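You operate a simulated robot arm through the tools that you are given. There is no shell and no other tool.

The job below is to be done with a simulated two-armed robot. You get a single attempt, and the scene is never put back.

JOB
Take the cap off the short can on the top of the jug table and lay it down there.

It is judged by the outcome, as a careful person would: the job done as asked, and still so three seconds after it is handed in. It fails if anything else is knocked over, pushed out of place, dropped, spilled or broken. A push-on lid holds only when it is set on centred and level and pressed home; a screw cap is set on level and turned clockwise until tight.

ROBOT AND FRAMES
Two 7-joint arms with two-finger parallel grippers on one trunk, on a base that moves. Base frame: it is fixed to the floor where the robot stands at the start and does not move with it; the origin is under the middle of the robot, x ahead of it, y to its left, z up; the surface under the hand at the start is at about z = 0.78. Units: m, rad, N and s.
The left shoulder is at the start at [0.02, 0.17, 1.128], the right one opposite. With the tool pointing down near the work surface each hand reaches from about 0.18 to 0.66 m from the robot's upright axis, wherever it stands, measured 20 degrees to its own side. Places, roughly: short can (6x6x11 cm) [0.6, 0, 0.8]. Payload 3.8 kg a hand.
Tool frame (each hand has its own): the origin (TCP) lies between the finger pads and is the grasp point; the fingertips stand 0.03 m ahead of it; z points along the fingers, y is the line along which they close. Largest opening 0.11 m; finger width 0.02, thickness 0.01; the body of the gripper, 0.048 by 0.112 m, starts 0.055 m behind the TCP.
Orientation is that of the tool frame in the base frame, as [roll, pitch, yaw] about the fixed x, y, z axes, in that order (R = Rz(yaw) Ry(pitch) Rx(roll)). With the fingers straight down and closing along the base's y, the tool's x points along the base's -x, its y along +y and its z along -z.

CONTROLS
- The arms move only by the tool servo_tool. It takes "left_rows", "right_rows" or both (then of equal length, played together; a hand with none holds still); each is one flat list of numbers, 7 for each row, row after row: the turn, a rotation vector about the base's x, y, z in rad, then the shift along the base's x, y, z in m, then the finger opening in m, from 0 to 0.11. In form: [rx, ry, rz, tx, ty, tz, fingers, rx, ry, rz, tx, ty, tz, fingers, ...]. A call has 1 to 20 rows; each row shifts and turns the commanded pose from where the row before left it. A row lasts 0.2 s, in which the tool goes at most 0.05 m and 0.15 rad; a call with a longer step from one row to the next is refused whole, and so is a gripper value outside its range. A pose out of reach is approached as far as the arm can. The call stops where the force on the tool passes 40 N (or 10 N more than at its start, if that is more) or the arm is blocked; 0.2 s more then pass. Each finger travels about 0.072 m/s and halts on what it meets, pressing with about 26 N; the grip force reading is that of the motor and also rises with nothing between the fingers. The clock runs only during rows and for 0.2 s after the last one: add rows that do not move to give the fingers time. The reply holds the time, the measured pose of the TCP, the force on the tool along the base axes, the opening and the grip force, in the units named above and with some noise, with the torque about the TCP (base axes, N m) and any sound that the robot's microphone picked up, and new pictures: "pictures" is both (left out), scene, wrist or none (wrist: the cameras of the hands that moved).
- Cameras (640 x 400 px; columns grow to the right, rows downward): "scene" is now at [0.1116, 0.0059, 1.2886]; the picture's right is [0.06, -1.00, 0.00], its down [-0.49, -0.03, -0.87] and it looks along [0.87, 0.05, -0.49] (base axes); focal length 268 px, centre (320, 200). "left" rides on the left gripper at [0.072, -0.017, -0.103] in its tool frame; the picture's right is [0.23, 0.97, 0.00], its down [-0.76, 0.18, -0.62] and it looks along [-0.61, 0.14, 0.78] (tool axes); focal length 222 px, centre (320, 200). "right" rides on the right gripper at [0.072, 0.017, -0.103] in its tool frame; the picture's right is [-0.23, 0.97, 0.00], its down [-0.76, -0.18, -0.62] and it looks along [-0.61, -0.14, 0.78] (tool axes); focal length 222 px, centre (320, 200). There is no depth. A picture from a camera that has moved, and an enlarged one, comes with that camera's place and axes in the base frame and with its lens.
- move_column(by): moves the trunk up (or, below 0, down) by that many m; the arms and the scene camera ride with it, the base frame stays. It gives what a move gives, with no picture.
- roll_base(legs): drives the robot by 1 to 6 legs, each [ahead, turn to the left] in m and rad, along the robot's own axes; the way and the turn of a leg run together, so that a leg with both is an arc; at most 1.5 m and 3.142 rad a leg. The arms and the cameras ride along, it lands a little off, and it stops where it bumps. It gives what a move gives, and a new picture of the scene camera.
- pan_tilt(pan, tilt): turns the head with the scene camera to pan (to the left, within 1.396 rad either way) and tilt (down, from -0.506 to 1.204), counted from straight ahead of the robot. It gives what a move gives, and a new picture of the scene camera.
- zoom(camera, box): a new picture of the part [left, top, right, bottom] of that camera's present view, enlarged. It takes no simulated time.
- close_job(): hands the job in; it is judged then, once.

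Nothing tells you exact positions but the pictures and the camera data. Unless the task says otherwise, let go and move clear before handing in.

The tools are called after "Emit:" by a JSON object that holds its "name" and its "arguments". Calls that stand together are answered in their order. servo_tool: Moves the arms, as the interface text tells. Its arguments: {"type":"object","properties":{"left_rows":{"type":"array"},"right_rows":{"type":"array"},"pictures":{"type":"string","enum":["both","scene","wrist","none"]}},"required":[]} The other tools are called the same way: move_column (by) moves the trunk up or down; roll_base (legs) drives the base; pan_tilt (pan, tilt) turns the head that bears the scene camera; zoom (camera, box) takes an enlarged picture of a part of a camera's view; close_job () hands the job in.

At the start:

```text
t: 0.0
left_tcp_pos: [0.5104, 0.2108, 1.0614]
left_tool_rot: [3.141, -0.001, 3.141]
left_ft_force: [0.4, -0.6, 0.6]
left_moment: [0.0, -0.05, 0.0]
left_grip_width: 0.1102
left_gripper_force: 0.0
right_tcp_pos: [0.5156, -0.2452, 1.0913]
right_tool_rot: [3.141, 0.0, -3.141]
right_ft_force: [0.1, -0.3, 0.5]
right_moment: [0.01, 0.01, -0.01]
right_grip_width: 0.1098
right_gripper_force: 0.0
trunk travel left (down, up): [-0.225, 0.345]
robot x, y, heading: [0.0021, 0.0, 0.001]
head pan, tilt (commanded): [0.061, 0.513]
```

scene: 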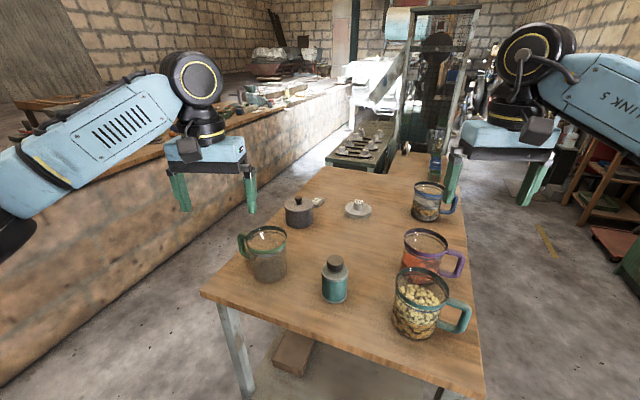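
right: 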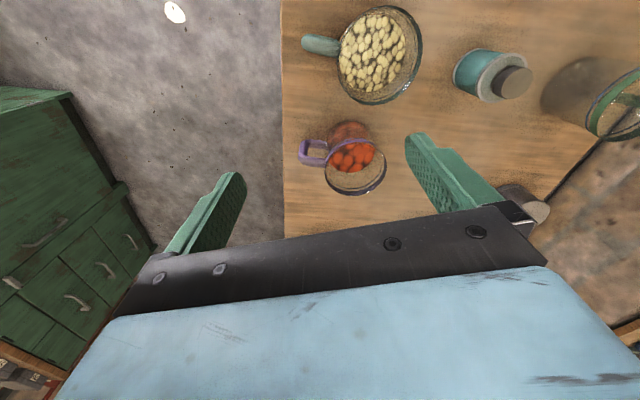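
left: 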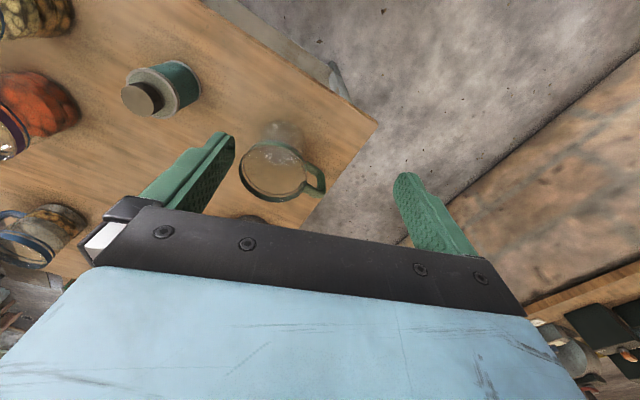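

I see a table with three jugs on the right, a glass jug on the left, a small pot with a lid, and a short teal can with a grey-brown cap near the front. I'll zoom in on the can first to see whether the cap is screw-on or push-on.

Emit:
{"name": "zoom", "arguments": {"camera": "scene", "box": [290, 240, 380, 310]}}

Emit:
{"name": "zoom", "arguments": {"camera": "right", "box": [430, 30, 560, 120]}}

Emit:
{"name": "zoom", "arguments": {"camera": "left", "box": [100, 40, 230, 130]}}

Emit:
{"name": "zoom", "arguments": {"camera": "scene", "box": [190, 160, 510, 360]}}

```text
5.71 times, centred on (335, 275) of scene
camera zoom: at [0.1116, 0.0059, 1.2886], right [0.06, -1.0, 0.0], down [-0.49, -0.03, -0.87], along [0.87, 0.05, -0.49], focal length 1529 px, centre (234, -229)
```

zoom: 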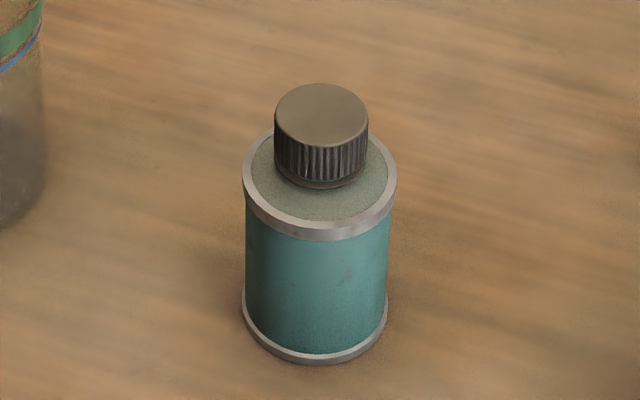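

```text
4.44 times, centred on (495, 75) of right
camera zoom: at [0.4439, -0.2292, 1.1937], right [0.23, 0.97, 0.0], down [0.76, -0.18, 0.62], along [0.61, -0.14, -0.78], focal length 987 px, centre (-458, 756)
```

zoom: 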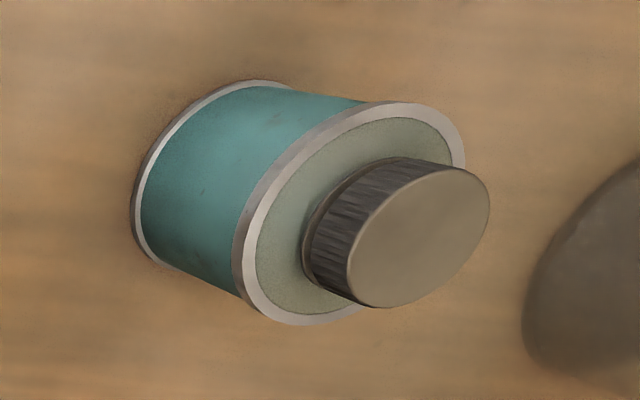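

```text
4.44 times, centred on (165, 85) of left
camera zoom: at [0.4372, 0.1933, 1.1654], right [-0.23, 0.97, 0.0], down [0.76, 0.18, 0.62], along [0.61, 0.14, -0.78], focal length 987 px, centre (1009, 711)
```

zoom: 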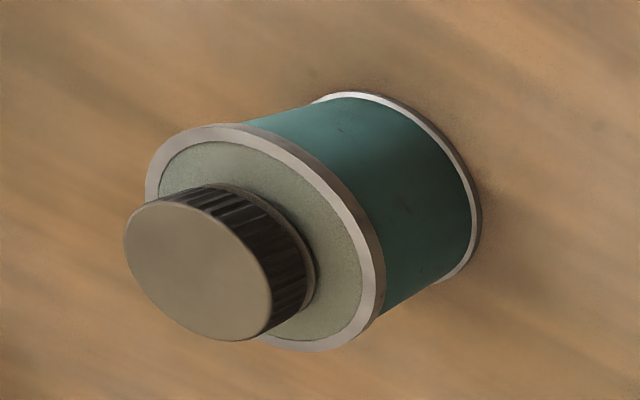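

```text
2.00 times, centred on (350, 260) of scene
camera zoom: at [0.1116, 0.0059, 1.2886], right [0.06, -1.0, 0.0], down [-0.49, -0.03, -0.87], along [0.87, 0.05, -0.49], focal length 535 px, centre (260, 80)
```

zoom: 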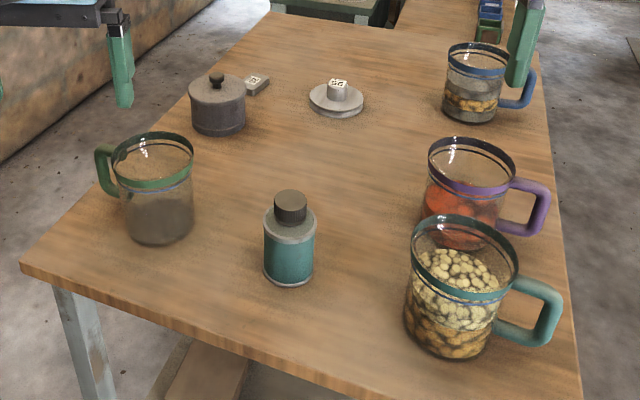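

The can has a ribbed screw cap, with its top at about (0.559, -0.002, 0.886), cap diameter about 36 mm, and the body 60 mm wide standing on the table at z≈0.776. My plan is to hold the body with the left hand tilted in from the front-left, and unscrew the cap with the right hand from above. First I'll tilt the left hand while it is still high up.

Emit:
{"name": "servo_tool", "arguments": {"left_rows": [0, -0.137, 0, -0.006, -0.012, -0.002, 0.11, 0, -0.137, 0, -0.006, -0.012, -0.002, 0.11, 0, -0.137, 0, -0.006, -0.012, -0.002, 0.11, 0, -0.137, 0, -0.006, -0.012, -0.002, 0.11, 0, -0.137, 0, -0.006, -0.012, -0.002, 0.11, 0, -0.137, 0, -0.006, -0.012, -0.002, 0.11, 0, -0.137, 0, -0.006, -0.012, -0.002, 0.11, 0, 0, -0.131, -0.006, -0.015, -0.005, 0.11, 0, 0, -0.131, -0.006, -0.015, -0.005, 0.11, 0, 0, -0.131, -0.006, -0.015, -0.005, 0.11, 0, 0, -0.131, -0.006, -0.015, -0.005, 0.11, 0, 0, 0, 0, 0, 0, 0.11, 0, 0, 0, 0, 0, 0, 0.11], "pictures": "both"}}

```text
t: 2.8
left_tcp_pos: [0.4458, 0.0654, 1.0273]
left_tool_rot: [-3.14, 0.959, 2.618]
left_ft_force: [0.2, -0.4, -0.1]
left_moment: [-0.01, -0.02, 0.0]
left_grip_width: 0.1099
left_gripper_force: 0.0
right_tcp_pos: [0.5155, -0.245, 1.0916]
right_tool_rot: [-3.141, -0.001, -3.141]
right_ft_force: [0.6, -0.2, 0.1]
right_moment: [0.0, -0.02, 0.01]
right_grip_width: 0.1101
right_gripper_force: 0.0
trunk travel left (down, up): [-0.225, 0.345]
robot x, y, heading: [0.0003, 0.0002, 0.002]
head pan, tilt (commanded): [0.061, 0.513]
camera scene: at [0.1116, 0.0059, 1.2886], right [0.06, -1.0, 0.0], down [-0.49, -0.03, -0.87], along [0.87, 0.05, -0.49], focal length 268 px, centre (320, 200)
camera left: at [0.3272, 0.1139, 1.0278], right [0.37, 0.91, -0.19], down [0.03, 0.19, 0.98], along [0.93, -0.37, 0.05], focal length 222 px, centre (320, 200)
```

scene: 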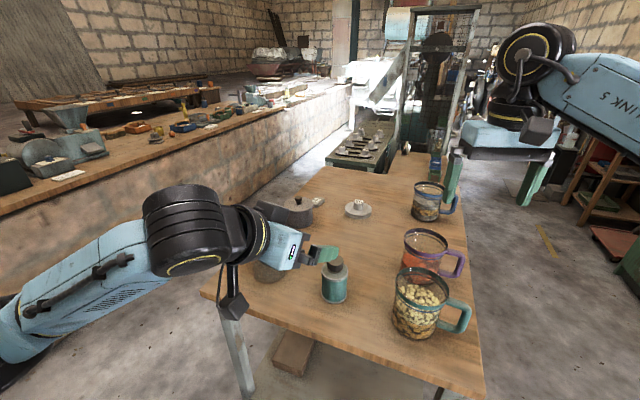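
left: 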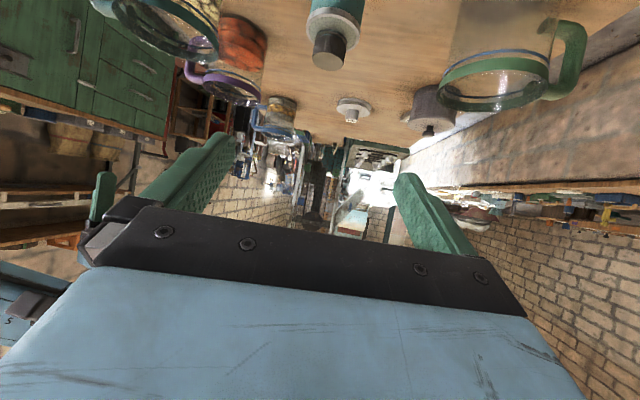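

The tilt worked, and the left camera puts the cap at about (0.559, -0.001), which agrees with my earlier estimate. Next I'll lower the left hand to the start of its approach line.

Emit:
{"name": "servo_tool", "arguments": {"left_rows": [0, 0, 0, 0, 0, -0.021, 0.11, 0, 0, 0, 0, 0, -0.021, 0.11, 0, 0, 0, 0, 0, -0.021, 0.11, 0, 0, 0, 0, 0, -0.021, 0.11, 0, 0, 0, 0, 0, -0.021, 0.11, 0, 0, 0, 0, 0, -0.021, 0.11, 0, 0, 0, 0, 0, 0, 0.11], "pictures": "both"}}

```text
t: 4.4
left_tcp_pos: [0.4447, 0.0674, 0.9025]
left_tool_rot: [-3.141, 0.96, 2.617]
left_ft_force: [-0.6, 0.0, -0.3]
left_moment: [-0.04, 0.0, 0.0]
left_grip_width: 0.1098
left_gripper_force: 0.1
right_tcp_pos: [0.5165, -0.2454, 1.0919]
right_tool_rot: [-3.141, 0.001, 3.14]
right_ft_force: [0.3, 0.5, -0.1]
right_moment: [0.0, -0.02, -0.02]
right_grip_width: 0.1099
right_gripper_force: 0.2
trunk travel left (down, up): [-0.225, 0.345]
robot x, y, heading: [-0.0014, -0.0028, -0.0]
head pan, tilt (commanded): [0.061, 0.513]
camera scene: at [0.1116, 0.0059, 1.2886], right [0.06, -1.0, 0.0], down [-0.49, -0.03, -0.87], along [0.87, 0.05, -0.49], focal length 268 px, centre (320, 200)
camera left: at [0.3262, 0.115, 0.9022], right [0.37, 0.91, -0.19], down [0.03, 0.19, 0.98], along [0.93, -0.37, 0.05], focal length 222 px, centre (320, 200)
```

scene: 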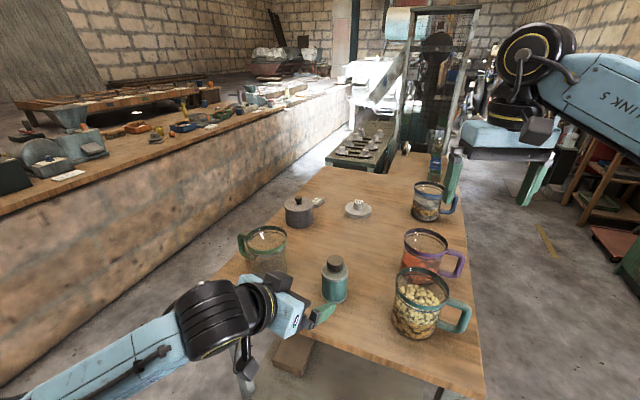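
left: 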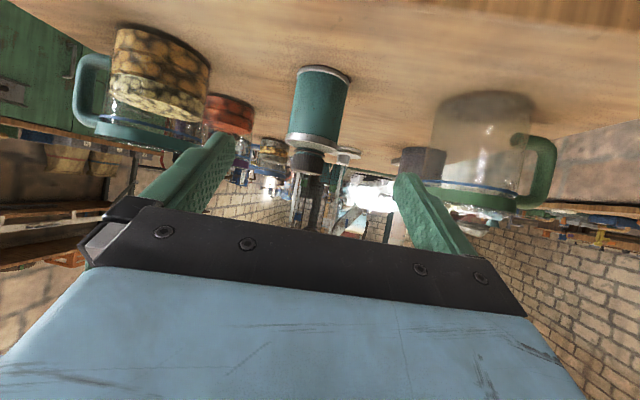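

The can sits centred between the left fingers in the wrist view. I'll zoom in to fix its lateral position and the heights of the shoulder and cap.

Emit:
{"name": "zoom", "arguments": {"camera": "left", "box": [260, 50, 380, 190]}}

Emit:
{"name": "zoom", "arguments": {"camera": "scene", "box": [220, 220, 400, 380]}}

```text
2.86 times, centred on (320, 120) of left
camera zoom: at [0.3262, 0.115, 0.9022], right [0.37, 0.91, -0.19], down [0.03, 0.19, 0.98], along [0.93, -0.37, 0.05], focal length 635 px, centre (320, 429)
```

zoom: 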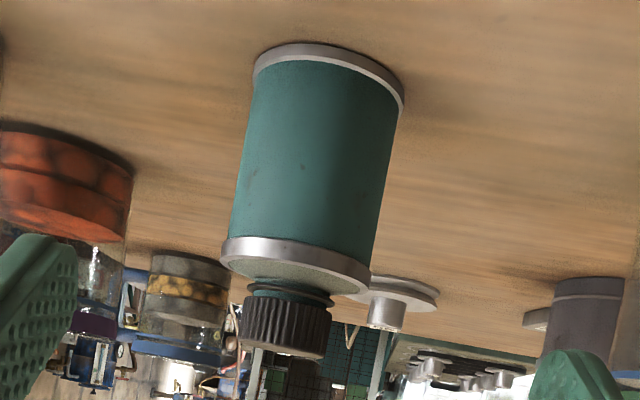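

```text
2.50 times, centred on (310, 300) of scene
camera zoom: at [0.1116, 0.0059, 1.2886], right [0.06, -1.0, 0.0], down [-0.49, -0.03, -0.87], along [0.87, 0.05, -0.49], focal length 669 px, centre (345, -50)
```

zoom: 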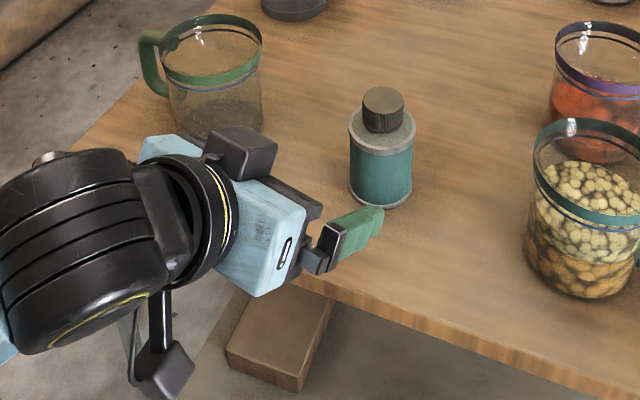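

There is a dark box on the upper side of the left gripper that I need to clear with the right hand. I'll look at it more closely.

Emit:
{"name": "zoom", "arguments": {"camera": "scene", "box": [260, 255, 350, 350]}}

Emit:
{"name": "zoom", "arguments": {"camera": "right", "box": [420, 0, 640, 160]}}

Emit:
{"name": "zoom", "arguments": {"camera": "scene", "box": [430, 20, 590, 220]}}

```text
4.21 times, centred on (305, 302) of scene
camera zoom: at [0.1116, 0.0059, 1.2886], right [0.06, -1.0, 0.0], down [-0.49, -0.03, -0.87], along [0.87, 0.05, -0.49], focal length 1126 px, centre (383, -232)
```

zoom: 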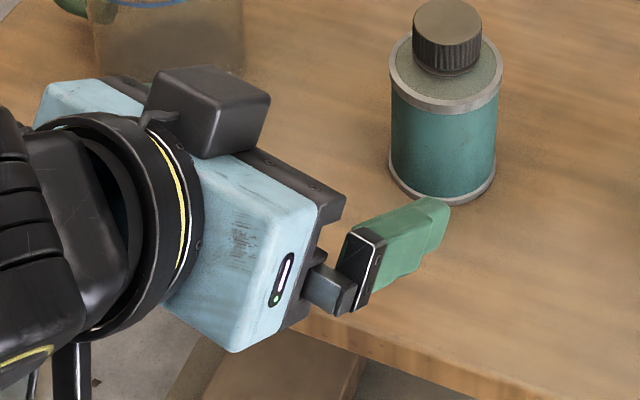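

```text
2.50 times, centred on (530, 80) of right
camera zoom: at [0.4439, -0.2292, 1.1937], right [0.23, 0.97, 0.0], down [0.76, -0.18, 0.62], along [0.61, -0.14, -0.78], focal length 555 px, centre (-205, 500)
```

zoom: 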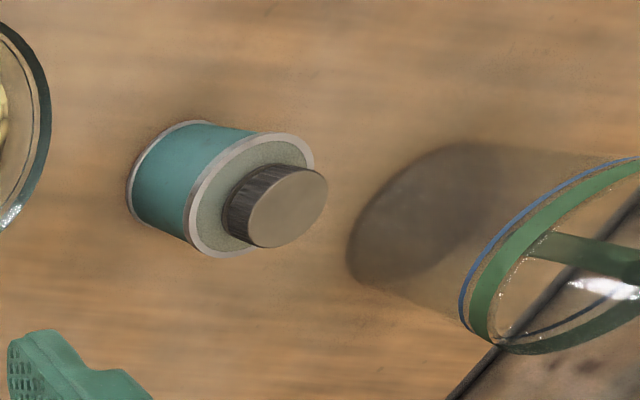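

```text
2.00 times, centred on (510, 120) of scene
camera zoom: at [0.1116, 0.0059, 1.2886], right [0.06, -1.0, 0.0], down [-0.49, -0.03, -0.87], along [0.87, 0.05, -0.49], focal length 535 px, centre (-60, 360)
```

zoom: 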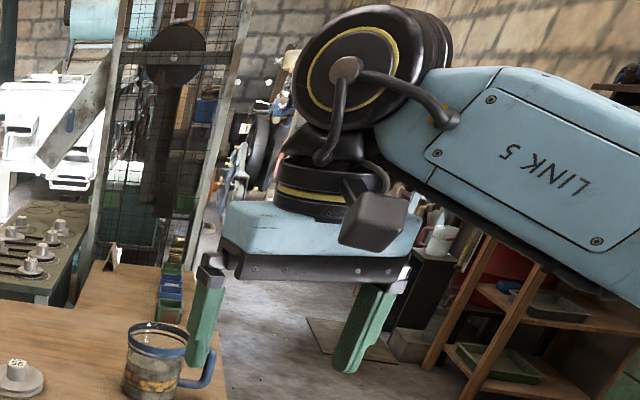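

The left gripper's box stays clear of the cap if the hand holds the can a little low and slightly back. I'm moving the open left hand along its tool axis now, so its fingers straddle the can body.

Emit:
{"name": "servo_tool", "arguments": {"left_rows": [0, 0, 0, 0.0102, -0.0064, -0.00875, 0.11, 0, 0, 0, 0.0102, -0.0064, -0.00875, 0.11, 0, 0, 0, 0.0102, -0.0064, -0.00875, 0.11, 0, 0, 0, 0.0102, -0.0064, -0.00875, 0.11, 0, 0, 0, 0.0102, -0.0064, -0.00875, 0.11, 0, 0, 0, 0.0102, -0.0064, -0.00875, 0.11, 0, 0, 0, 0.0102, -0.0064, -0.00875, 0.11, 0, 0, 0, 0.0102, -0.0064, -0.00875, 0.11, 0, 0, 0, 0.0102, -0.0064, -0.00875, 0.11, 0, 0, 0, 0.0102, -0.0064, -0.00875, 0.11, 0, 0, 0, 0, 0, 0, 0.11], "pictures": "both"}}

Emit:
{"name": "zoom", "arguments": {"camera": "scene", "box": [260, 220, 400, 340]}}

```text
t: 6.8
left_tcp_pos: [0.5461, 0.0023, 0.8146]
left_tool_rot: [-3.141, 0.959, 2.619]
left_ft_force: [-0.6, 0.4, -0.5]
left_moment: [0.02, -0.01, 0.07]
left_grip_width: 0.1101
left_gripper_force: 0.0
right_tcp_pos: [0.5171, -0.2453, 1.0917]
right_tool_rot: [3.141, 0.0, -3.141]
right_ft_force: [0.1, -0.4, 1.0]
right_moment: [-0.01, -0.02, 0.0]
right_grip_width: 0.1098
right_gripper_force: 0.1
trunk travel left (down, up): [-0.225, 0.345]
robot x, y, heading: [0.0001, -0.0001, -0.004]
head pan, tilt (commanded): [0.061, 0.513]
camera scene: at [0.1116, 0.006, 1.2886], right [0.06, -1.0, 0.0], down [-0.49, -0.03, -0.87], along [0.87, 0.05, -0.49], focal length 268 px, centre (320, 200)
camera left: at [0.4279, 0.0502, 0.8146], right [0.37, 0.91, -0.19], down [0.03, 0.19, 0.98], along [0.93, -0.37, 0.05], focal length 222 px, centre (320, 200)
```

scene: 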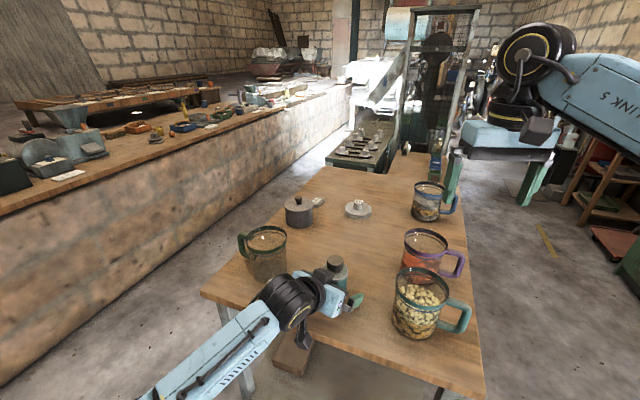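
left: 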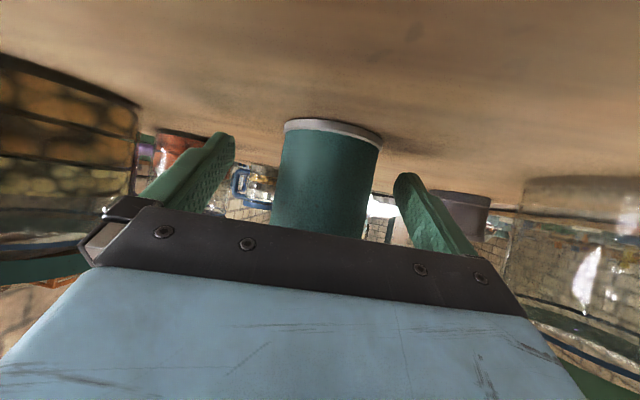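

```text
3.33 times, centred on (330, 280) of scene
camera zoom: at [0.1116, 0.006, 1.2886], right [0.06, -1.0, 0.0], down [-0.49, -0.03, -0.87], along [0.87, 0.05, -0.49], focal length 892 px, centre (287, -67)
```

zoom: 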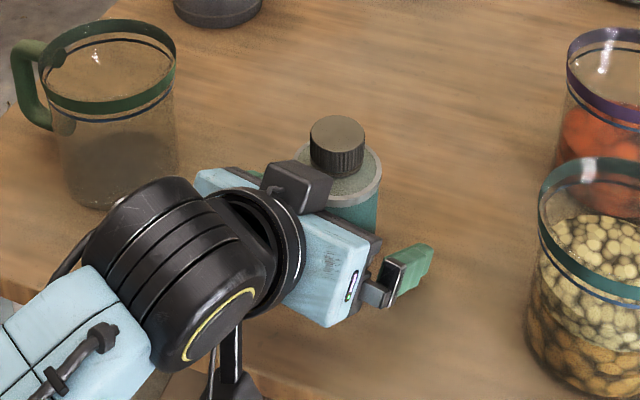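

The left fingers straddle the can and are centred on it to within about 1.5 mm. Now I'll close them gently on the body.

Emit:
{"name": "servo_tool", "arguments": {"left_rows": [0, 0, 0, 0, 0, 0, 0.08, 0, 0, 0, 0, 0, 0, 0.068, 0, 0, 0, 0, 0, 0, 0.063, 0, 0, 0, 0, 0, 0, 0.058, 0, 0, 0, 0, 0, 0, 0.053, 0, 0, 0, 0, 0, 0, 0.045, 0, 0, 0, 0, 0, 0, 0.04, 0, 0, 0, 0, 0, 0, 0.04], "pictures": "wrist"}}

Emit:
{"name": "zoom", "arguments": {"camera": "scene", "box": [260, 220, 400, 340]}}

Emit:
{"name": "zoom", "arguments": {"camera": "right", "box": [400, 0, 640, 160]}}

```text
t: 8.6
left_tcp_pos: [0.5459, 0.0026, 0.815]
left_tool_rot: [3.141, 0.957, 2.618]
left_ft_force: [-0.2, -0.5, -0.3]
left_moment: [0.03, -0.02, 0.01]
left_grip_width: 0.0566
left_gripper_force: 25.9
right_tcp_pos: [0.5161, -0.2452, 1.091]
right_tool_rot: [3.141, 0.002, -3.141]
right_ft_force: [0.4, -0.2, 0.1]
right_moment: [0.02, -0.02, -0.02]
right_grip_width: 0.1097
right_gripper_force: 0.1
trunk travel left (down, up): [-0.225, 0.345]
robot x, y, heading: [-0.0017, -0.0036, 0.001]
head pan, tilt (commanded): [0.061, 0.513]
camera left: at [0.4278, 0.0502, 0.8147], right [0.37, 0.91, -0.19], down [0.03, 0.19, 0.98], along [0.93, -0.37, 0.05], focal length 222 px, centre (320, 200)
```

left: 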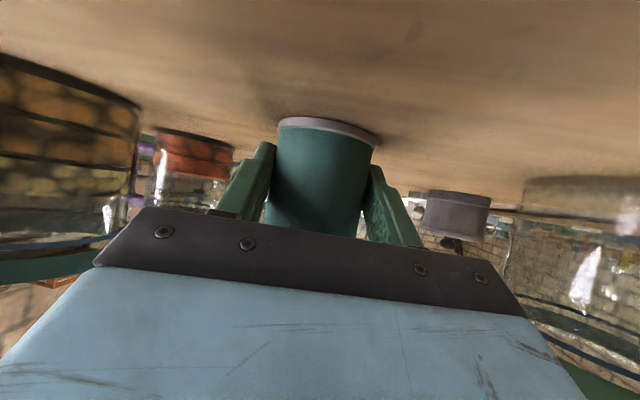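

```text
3.33 times, centred on (330, 280) of scene
camera zoom: at [0.1116, 0.0059, 1.2886], right [0.06, -1.0, 0.0], down [-0.49, -0.03, -0.87], along [0.87, 0.05, -0.49], focal length 892 px, centre (287, -67)
```

zoom: 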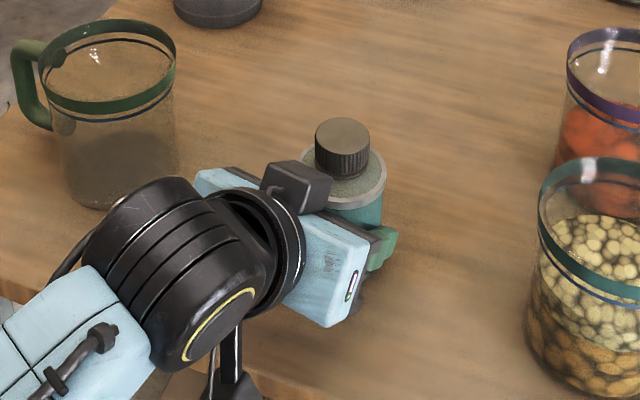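

```text
2.50 times, centred on (520, 80) of right
camera zoom: at [0.4439, -0.2292, 1.1937], right [0.23, 0.97, 0.0], down [0.76, -0.18, 0.62], along [0.61, -0.14, -0.78], focal length 555 px, centre (-180, 500)
```

zoom: 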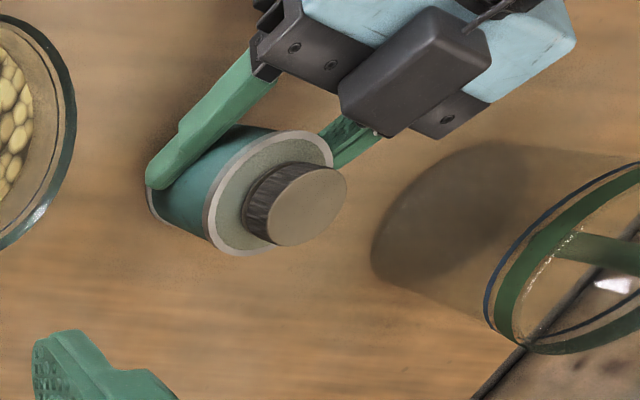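

The left hand now grips the can body at a width of 0.057 m with 26 N, and the cap centre is at about (0.558, -0.003). Next I'll bring the right hand above the cap, turned about 60° clockwise so it has room for a counter-clockwise stroke.

Emit:
{"name": "servo_tool", "arguments": {"right_rows": [0, 0, -0.13, 0.005, 0.0303, -0.003, 0.09, 0, 0, -0.13, 0.005, 0.0303, -0.003, 0.08, 0, 0, -0.13, 0.005, 0.0303, -0.003, 0.07, 0, 0, -0.13, 0.005, 0.0303, -0.003, 0.06, 0, 0, -0.13, 0.005, 0.0303, -0.006, 0.054, 0, 0, -0.13, 0.005, 0.0303, -0.006, 0.054, 0, 0, -0.13, 0.005, 0.0303, -0.006, 0.054, 0, 0, -0.13, 0.0065, 0.0303, -0.006, 0.054, 0, 0, 0, 0, 0, 0, 0.054, 0, 0, 0, 0, 0, 0, 0.054], "pictures": "both"}}

```text
t: 10.8
left_tcp_pos: [0.5471, 0.0024, 0.8141]
left_tool_rot: [-3.14, 0.956, 2.617]
left_ft_force: [-0.2, -0.7, 0.9]
left_moment: [0.03, -0.03, 0.0]
left_grip_width: 0.0569
left_gripper_force: 25.8
right_tcp_pos: [0.5545, -0.0012, 1.0538]
right_tool_rot: [3.141, 0.001, 2.099]
right_ft_force: [0.1, -0.7, 0.5]
right_moment: [0.03, -0.02, 0.01]
right_grip_width: 0.054
right_gripper_force: 0.1
trunk travel left (down, up): [-0.225, 0.345]
robot x, y, heading: [-0.0034, 0.0006, -0.001]
head pan, tilt (commanded): [0.061, 0.513]
camera scene: at [0.1116, 0.0059, 1.2886], right [0.06, -1.0, 0.0], down [-0.49, -0.03, -0.87], along [0.87, 0.05, -0.49], focal length 268 px, centre (320, 200)
camera right: at [0.5328, 0.0686, 1.1557], right [0.96, 0.3, 0.0], down [0.23, -0.75, 0.62], along [0.18, -0.6, -0.78], focal length 222 px, centre (320, 200)
```

scene: 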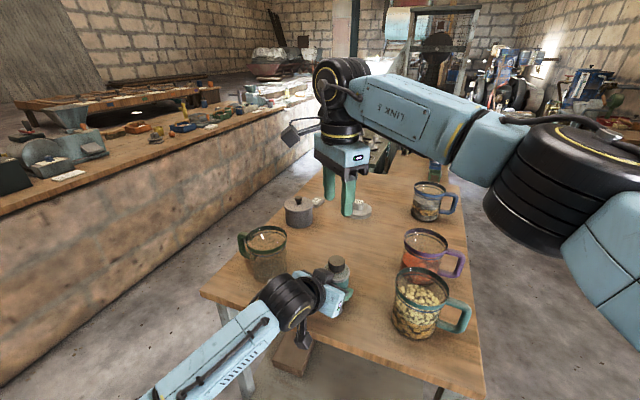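
right: 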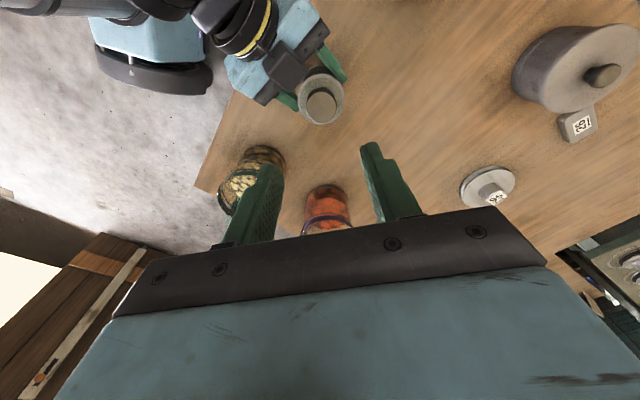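

The right hand is above the can. I'll measure the cap position from its wrist camera.

Emit:
{"name": "zoom", "arguments": {"camera": "right", "box": [260, 50, 390, 150]}}

Emit:
{"name": "zoom", "arguments": {"camera": "scene", "box": [260, 140, 400, 340]}}

```text
4.00 times, centred on (325, 100) of right
camera zoom: at [0.5328, 0.0686, 1.1557], right [0.96, 0.3, 0.0], down [0.23, -0.75, 0.62], along [0.18, -0.6, -0.78], focal length 888 px, centre (300, 600)
```

zoom: 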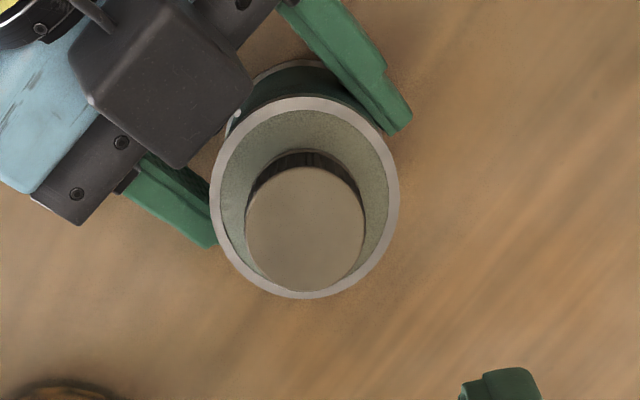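

```text
2.00 times, centred on (330, 240) of scene
camera zoom: at [0.1116, 0.0059, 1.2886], right [0.06, -1.0, 0.0], down [-0.49, -0.03, -0.87], along [0.87, 0.05, -0.49], focal length 535 px, centre (300, 120)
```

zoom: 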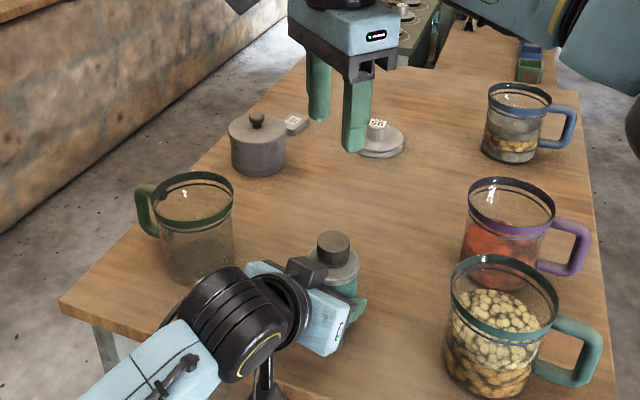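

Seen from the right wrist camera, the cap is at about (0.558, -0.005), so the hand needs roughly +4 mm in x and -3 mm in y. I'll lower most of the way and check again.

Emit:
{"name": "servo_tool", "arguments": {"right_rows": [0, 0, 0, 0.0037, -0.0027, -0.02, 0.054, 0, 0, 0, 0, 0, -0.02, 0.054, 0, 0, 0, 0, 0, -0.02, 0.054, 0, 0, 0, 0, 0, -0.02, 0.054, 0, 0, 0, 0, 0, -0.02, 0.054, 0, 0, 0, 0, 0, -0.01, 0.054, 0, 0, 0, 0, 0, 0, 0.054, 0, 0, 0, 0, 0, 0, 0.054], "pictures": "both"}}

Emit:
{"name": "zoom", "arguments": {"camera": "right", "box": [220, 50, 440, 220]}}

Emit:
{"name": "zoom", "arguments": {"camera": "scene", "box": [260, 180, 400, 320]}}

```text
t: 12.6
left_tcp_pos: [0.5466, 0.0014, 0.8141]
left_tool_rot: [3.141, 0.958, 2.618]
left_ft_force: [0.2, 0.0, 0.6]
left_moment: [-0.01, -0.01, -0.03]
left_grip_width: 0.0569
left_gripper_force: 26.2
right_tcp_pos: [0.5601, -0.0046, 0.9454]
right_tool_rot: [3.14, -0.001, 2.103]
right_ft_force: [-0.6, 1.0, 0.5]
right_moment: [0.03, 0.01, 0.03]
right_grip_width: 0.0541
right_gripper_force: 0.0
trunk travel left (down, up): [-0.225, 0.345]
robot x, y, heading: [0.0001, 0.0004, -0.0]
head pan, tilt (commanded): [0.061, 0.513]
camera scene: at [0.1116, 0.0059, 1.2886], right [0.06, -1.0, 0.0], down [-0.49, -0.03, -0.87], along [0.87, 0.05, -0.49], focal length 268 px, centre (320, 200)
camera right: at [0.5381, 0.0646, 1.0479], right [0.96, 0.3, 0.0], down [0.23, -0.75, 0.62], along [0.18, -0.59, -0.78], focal length 222 px, centre (320, 200)
```

scene: 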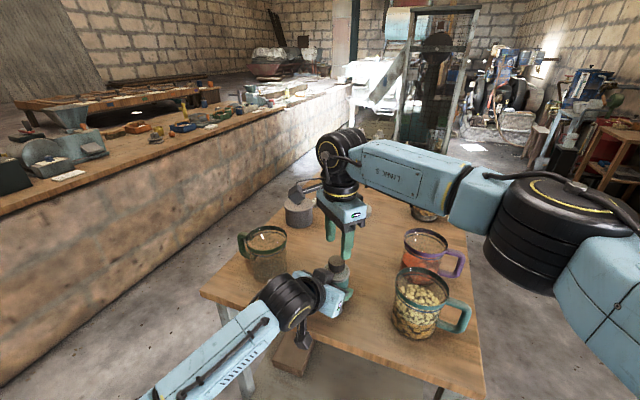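
right: 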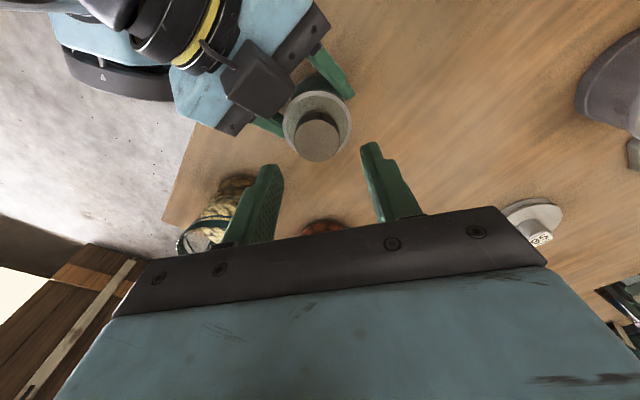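

```text
2.35 times, centred on (330, 135) of right
camera zoom: at [0.5381, 0.0646, 1.0479], right [0.96, 0.3, 0.0], down [0.23, -0.75, 0.62], along [0.18, -0.59, -0.78], focal length 523 px, centre (296, 353)
```

zoom: 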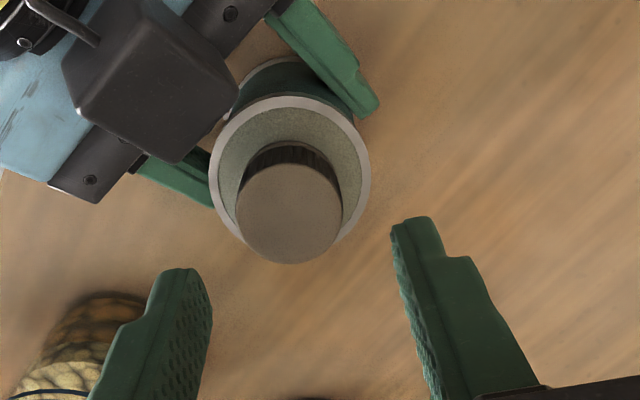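

```text
2.86 times, centred on (330, 250) of scene
camera zoom: at [0.1116, 0.0059, 1.2886], right [0.06, -1.0, 0.0], down [-0.49, -0.03, -0.87], along [0.87, 0.05, -0.49], focal length 764 px, centre (291, 57)
```

zoom: 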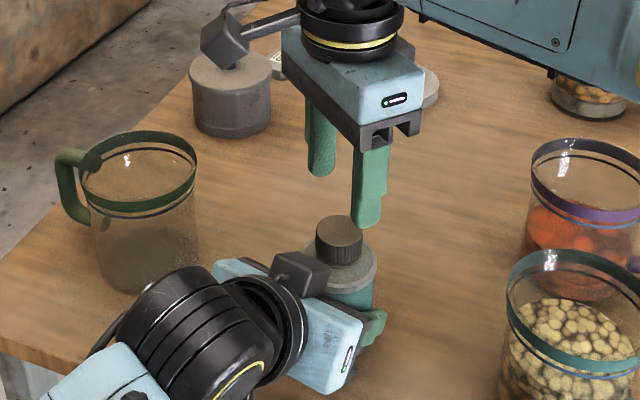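

The fingers are centred on the cap along the closing line, with only about 2 mm of cross offset to correct. I'll lower until the pads are around the cap, with the tips just above the can's shoulder.

Emit:
{"name": "servo_tool", "arguments": {"right_rows": [0, 0, 0, -0.0018, 0.0018, -0.01, 0.054, 0, 0, 0, 0, 0, -0.01, 0.054, 0, 0, 0, 0, 0, -0.01, 0.054, 0, 0, 0, 0, 0, -0.01, 0.054, 0, 0, 0, 0, 0, -0.006, 0.054, 0, 0, 0, 0, 0, 0, 0.054, 0, 0, 0, 0, 0, 0, 0.054], "pictures": "both"}}

Emit:
{"name": "zoom", "arguments": {"camera": "right", "box": [220, 90, 440, 260]}}

Emit:
{"name": "zoom", "arguments": {"camera": "scene", "box": [290, 220, 390, 310]}}

```text
t: 14.2
left_tcp_pos: [0.5461, 0.002, 0.8135]
left_tool_rot: [-3.141, 0.958, 2.618]
left_ft_force: [-0.4, -0.5, 0.9]
left_moment: [0.0, 0.0, 0.0]
left_grip_width: 0.057
left_gripper_force: 25.8
right_tcp_pos: [0.5583, -0.0026, 0.9]
right_tool_rot: [3.141, 0.0, 2.101]
right_ft_force: [0.0, 0.6, -0.5]
right_moment: [0.01, 0.02, -0.04]
right_grip_width: 0.0537
right_gripper_force: 0.0
trunk travel left (down, up): [-0.225, 0.345]
robot x, y, heading: [0.0001, -0.0001, -0.002]
head pan, tilt (commanded): [0.061, 0.513]
camera scene: at [0.1116, 0.0059, 1.2886], right [0.06, -1.0, 0.0], down [-0.49, -0.03, -0.87], along [0.87, 0.05, -0.49], focal length 268 px, centre (320, 200)
camera right: at [0.5371, 0.0676, 1.0022], right [0.96, 0.3, 0.0], down [0.23, -0.75, 0.62], along [0.18, -0.6, -0.78], focal length 222 px, centre (320, 200)
```

scene: 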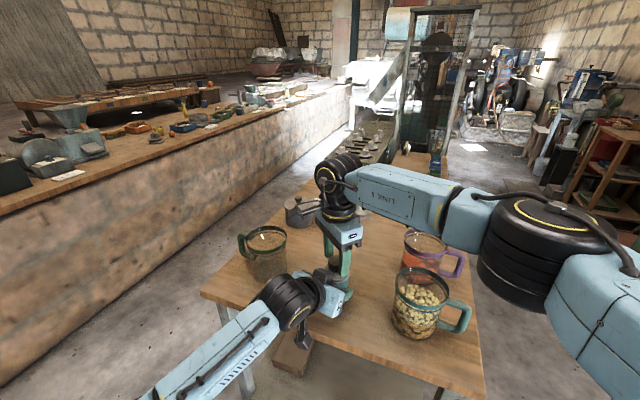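
right: 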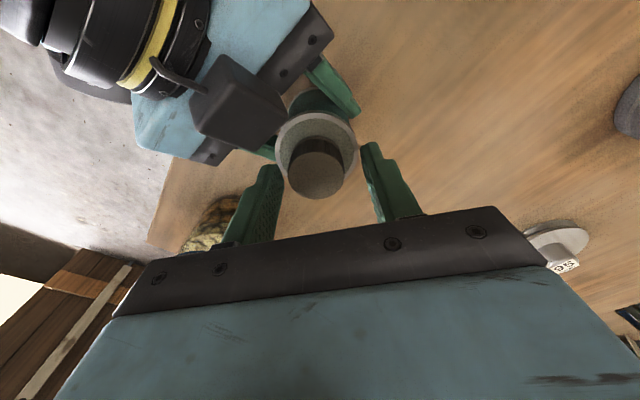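

```text
2.35 times, centred on (330, 175) of right
camera zoom: at [0.5371, 0.0676, 1.0022], right [0.96, 0.3, 0.0], down [0.23, -0.75, 0.62], along [0.18, -0.6, -0.78], focal length 523 px, centre (296, 259)
```

zoom: 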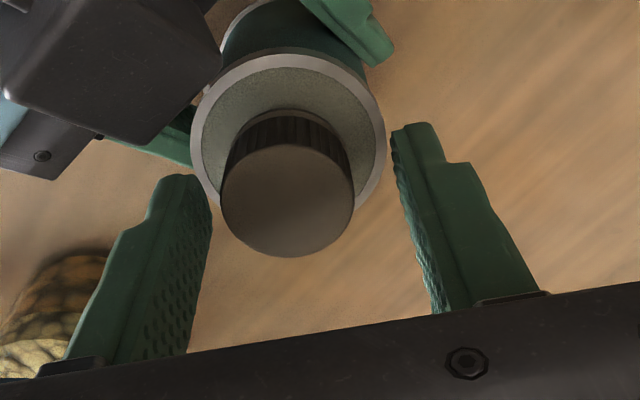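

```text
4.44 times, centred on (340, 265) of scene
camera zoom: at [0.1116, 0.0059, 1.2886], right [0.06, -1.0, 0.0], down [-0.49, -0.03, -0.87], along [0.87, 0.05, -0.49], focal length 1189 px, centre (231, -89)
```

zoom: 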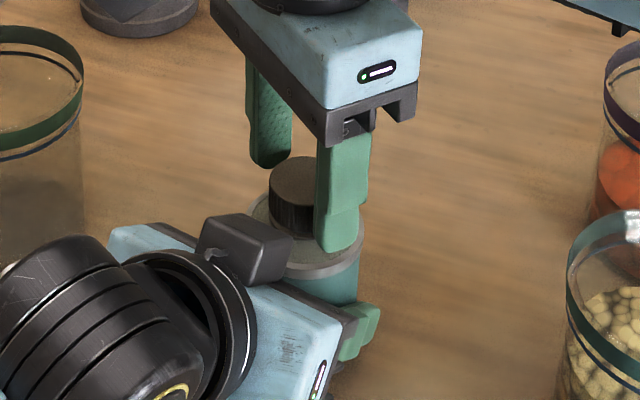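

The pads bracket the cap on both sides. I'll make a 1 mm correction and close on the cap.

Emit:
{"name": "servo_tool", "arguments": {"right_rows": [0, 0, 0, -0.001, -0.0006, -0.001, 0.048, 0, 0, 0, 0, 0, 0, 0.042, 0, 0, 0, 0, 0, 0, 0.038, 0, 0, 0, 0, 0, 0, 0.034, 0, 0, 0, 0, 0, 0, 0.03, 0, 0, 0, 0, 0, 0, 0.024, 0, 0, 0, 0, 0, 0, 0.02, 0, 0, 0, 0, 0, 0, 0.02], "pictures": "wrist"}}

Emit:
{"name": "zoom", "arguments": {"camera": "right", "box": [220, 90, 440, 260]}}

Emit:
{"name": "zoom", "arguments": {"camera": "scene", "box": [290, 220, 390, 310]}}

```text
t: 16.0
left_tcp_pos: [0.5467, 0.0026, 0.8145]
left_tool_rot: [-3.141, 0.957, 2.621]
left_ft_force: [10.5, 4.1, 0.1]
left_moment: [-0.33, 0.52, 0.11]
left_grip_width: 0.0568
left_gripper_force: 26.1
right_tcp_pos: [0.5587, -0.0027, 0.8995]
right_tool_rot: [-3.14, -0.001, 2.103]
right_ft_force: [-10.0, -3.7, 1.3]
right_moment: [-0.01, 0.29, 0.02]
right_grip_width: 0.0349
right_gripper_force: 25.8
trunk travel left (down, up): [-0.225, 0.345]
robot x, y, heading: [-0.0006, -0.0029, 0.001]
head pan, tilt (commanded): [0.061, 0.513]
camera right: at [0.5362, 0.0663, 1.0009], right [0.96, 0.3, 0.0], down [0.23, -0.75, 0.62], along [0.18, -0.6, -0.78], focal length 222 px, centre (320, 200)
```

right: 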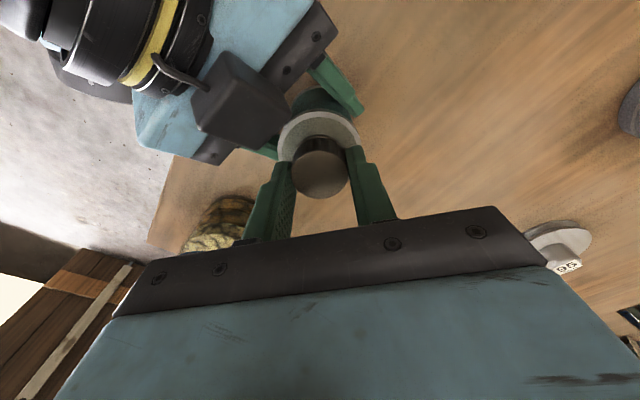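

```text
2.35 times, centred on (330, 175) of right
camera zoom: at [0.5362, 0.0663, 1.0009], right [0.96, 0.3, 0.0], down [0.23, -0.75, 0.62], along [0.18, -0.6, -0.78], focal length 523 px, centre (296, 259)
```

zoom: 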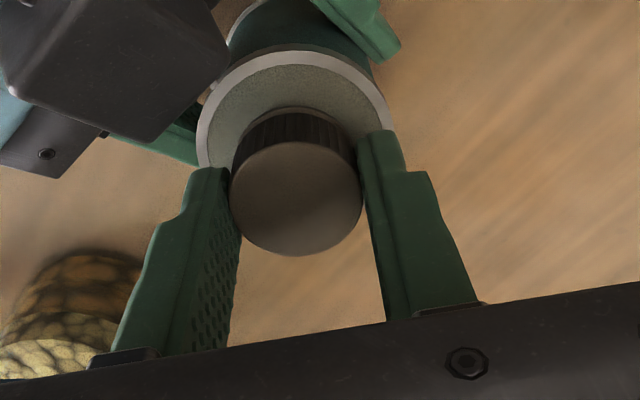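

```text
4.44 times, centred on (340, 265) of scene
camera zoom: at [0.1116, 0.0059, 1.2886], right [0.06, -1.0, 0.0], down [-0.49, -0.03, -0.87], along [0.87, 0.05, -0.49], focal length 1189 px, centre (231, -89)
```

zoom: 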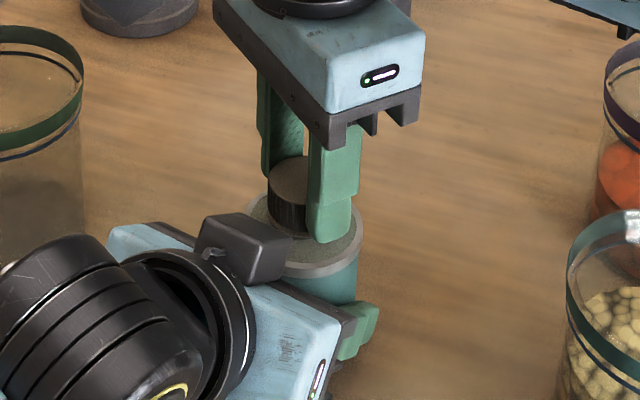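

The cap is gripped at 34.9 mm wide, with a 10 N sideways load along the closing line. I'll relieve that with a small shift before twisting.

Emit:
{"name": "servo_tool", "arguments": {"right_rows": [0, 0, 0, -0.001, -0.0004, 0, 0.02, 0, 0, 0, 0, 0, 0, 0.02], "pictures": "none"}}

```text
t: 16.6
left_tcp_pos: [0.5458, 0.0009, 0.8137]
left_tool_rot: [-3.141, 0.958, 2.617]
left_ft_force: [2.5, 4.3, 1.0]
left_moment: [-0.24, 0.05, 0.09]
left_grip_width: 0.0568
left_gripper_force: 26.0
right_tcp_pos: [0.5581, -0.0041, 0.8989]
right_tool_rot: [3.141, 0.001, 2.101]
right_ft_force: [-3.0, -3.4, 0.1]
right_moment: [-0.11, 0.06, 0.03]
right_grip_width: 0.0349
right_gripper_force: 26.4
trunk travel left (down, up): [-0.225, 0.345]
robot x, y, heading: [0.0047, -0.0005, 0.001]
head pan, tilt (commanded): [0.061, 0.513]
```

The load dropped to about 4 N. Now I'll start turning counter-clockwise in small steps, watching the force and torque.

Emit:
{"name": "servo_tool", "arguments": {"right_rows": [0, 0, 0, -0.0004, -0.0004, 0, 0.02, 0, 0, 0.05, 0, 0, 0, 0.02, 0, 0, 0.05, 0, 0, 0, 0.02, 0, 0, 0.05, 0, 0, 0, 0.02], "pictures": "none"}}

```text
t: 17.6
left_tcp_pos: [0.5471, 0.0012, 0.8146]
left_tool_rot: [-3.139, 0.958, 2.617]
left_ft_force: [-1.6, 2.2, -0.4]
left_moment: [-0.03, -0.18, 0.01]
left_grip_width: 0.0566
left_gripper_force: 26.5
right_tcp_pos: [0.5573, -0.003, 0.8986]
right_tool_rot: [3.141, 0.0, 2.252]
right_ft_force: [1.9, -1.9, 1.0]
right_moment: [-0.01, -0.04, 0.03]
right_grip_width: 0.0346
right_gripper_force: 25.8
trunk travel left (down, up): [-0.225, 0.345]
robot x, y, heading: [-0.0002, 0.0042, 0.003]
head pan, tilt (commanded): [0.061, 0.513]
```

The cap is turning with very little torque. I'll continue the stroke and watch for the cap rising.

Emit:
{"name": "servo_tool", "arguments": {"right_rows": [0, 0, 0.1, 0, 0, 0, 0.02, 0, 0, 0.1, 0, 0, 0, 0.02, 0, 0, 0.1, 0, 0, 0, 0.02, 0, 0, 0.1, 0, 0, 0, 0.02, 0, 0, 0.1, 0, 0, 0, 0.02, 0, 0, 0.1, 0, 0, 0, 0.02, 0, 0, 0.1, 0, 0, 0, 0.02, 0, 0, 0.1, 0, 0, 0, 0.02], "pictures": "both"}}

Emit:
{"name": "zoom", "arguments": {"camera": "scene", "box": [290, 220, 390, 310]}}

Emit:
{"name": "zoom", "arguments": {"camera": "right", "box": [220, 90, 440, 260]}}

```text
t: 19.4
left_tcp_pos: [0.5465, 0.0014, 0.8141]
left_tool_rot: [3.141, 0.958, 2.618]
left_ft_force: [0.5, -2.2, -0.6]
left_moment: [0.19, -0.08, -0.01]
left_grip_width: 0.0566
left_gripper_force: 26.0
right_tcp_pos: [0.5571, -0.0049, 0.899]
right_tool_rot: [3.14, 0.0, 3.052]
right_ft_force: [-0.6, 2.3, 4.2]
right_moment: [0.07, -0.04, 0.0]
right_grip_width: 0.0349
right_gripper_force: 26.6
trunk travel left (down, up): [-0.225, 0.345]
robot x, y, heading: [0.0005, -0.0018, 0.002]
head pan, tilt (commanded): [0.061, 0.513]
camera scene: at [0.1114, 0.0059, 1.2887], right [0.06, -1.0, 0.0], down [-0.49, -0.03, -0.87], along [0.87, 0.05, -0.49], focal length 268 px, centre (320, 200)
camera right: at [0.4865, 0.0176, 1.0011], right [0.31, 0.95, 0.0], down [0.74, -0.25, 0.62], along [0.59, -0.19, -0.78], focal length 222 px, centre (320, 200)
```

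scene: 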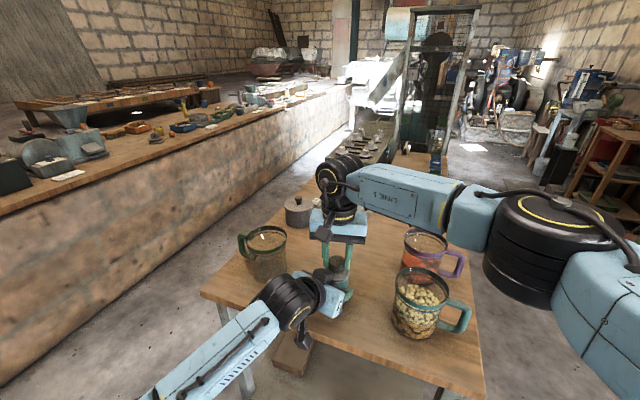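
right: 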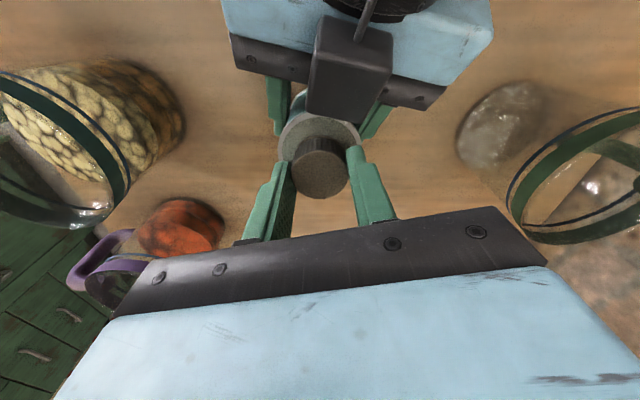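

```text
4.44 times, centred on (340, 265) of scene
camera zoom: at [0.1114, 0.0059, 1.2887], right [0.06, -1.0, 0.0], down [-0.49, -0.03, -0.87], along [0.87, 0.05, -0.49], focal length 1189 px, centre (231, -89)
```

zoom: 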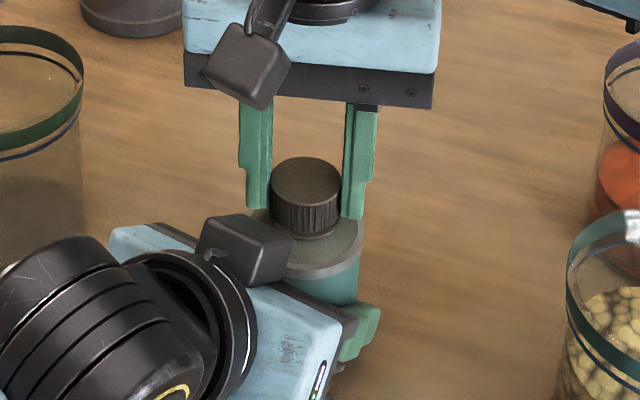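

```text
2.35 times, centred on (330, 175) of right
camera zoom: at [0.4865, 0.0176, 1.0011], right [0.31, 0.95, 0.0], down [0.74, -0.25, 0.62], along [0.59, -0.19, -0.78], focal length 523 px, centre (296, 259)
```

zoom: 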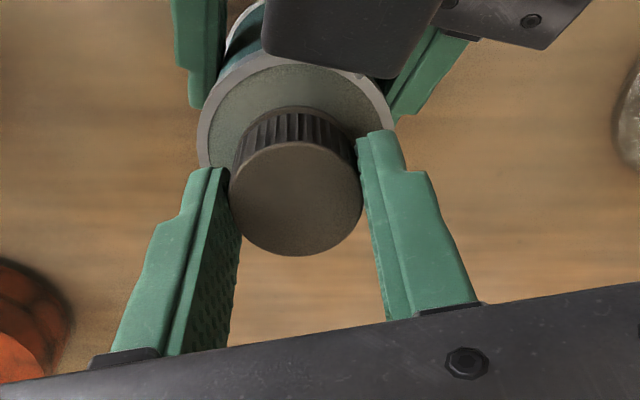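

The upward force on the right hand rose to about 4 N, so the cap is unscrewing and lifting at roughly 0.5 mm per radian. I'll finish this stroke with a little lift, then release, wind back and regrip.

Emit:
{"name": "servo_tool", "arguments": {"right_rows": [0, 0, 0.1, 0, 0, 0.0004, 0.02, 0, 0, 0.1, 0, 0, 0.0001, 0.02, 0, 0, 0.1, 0, 0, 0.0001, 0.02, 0, 0, 0.1, 0, 0, 0.0001, 0.02, 0, 0, 0.1, 0, 0, 0.0001, 0.02, 0, 0, 0, 0, 0, 0, 0.02], "pictures": "none"}}

```text
t: 20.8
left_tcp_pos: [0.5458, 0.0021, 0.8142]
left_tool_rot: [-3.14, 0.958, 2.618]
left_ft_force: [-2.9, -3.1, 0.0]
left_moment: [0.31, -0.15, -0.06]
left_grip_width: 0.057
left_gripper_force: 25.7
right_tcp_pos: [0.5567, -0.0041, 0.9006]
right_tool_rot: [3.141, -0.001, -2.732]
right_ft_force: [2.3, 5.1, 2.5]
right_moment: [0.1, -0.07, -0.02]
right_grip_width: 0.0348
right_gripper_force: 25.8
trunk travel left (down, up): [-0.225, 0.345]
robot x, y, heading: [-0.0002, 0.0017, 0.0]
head pan, tilt (commanded): [0.061, 0.513]
```

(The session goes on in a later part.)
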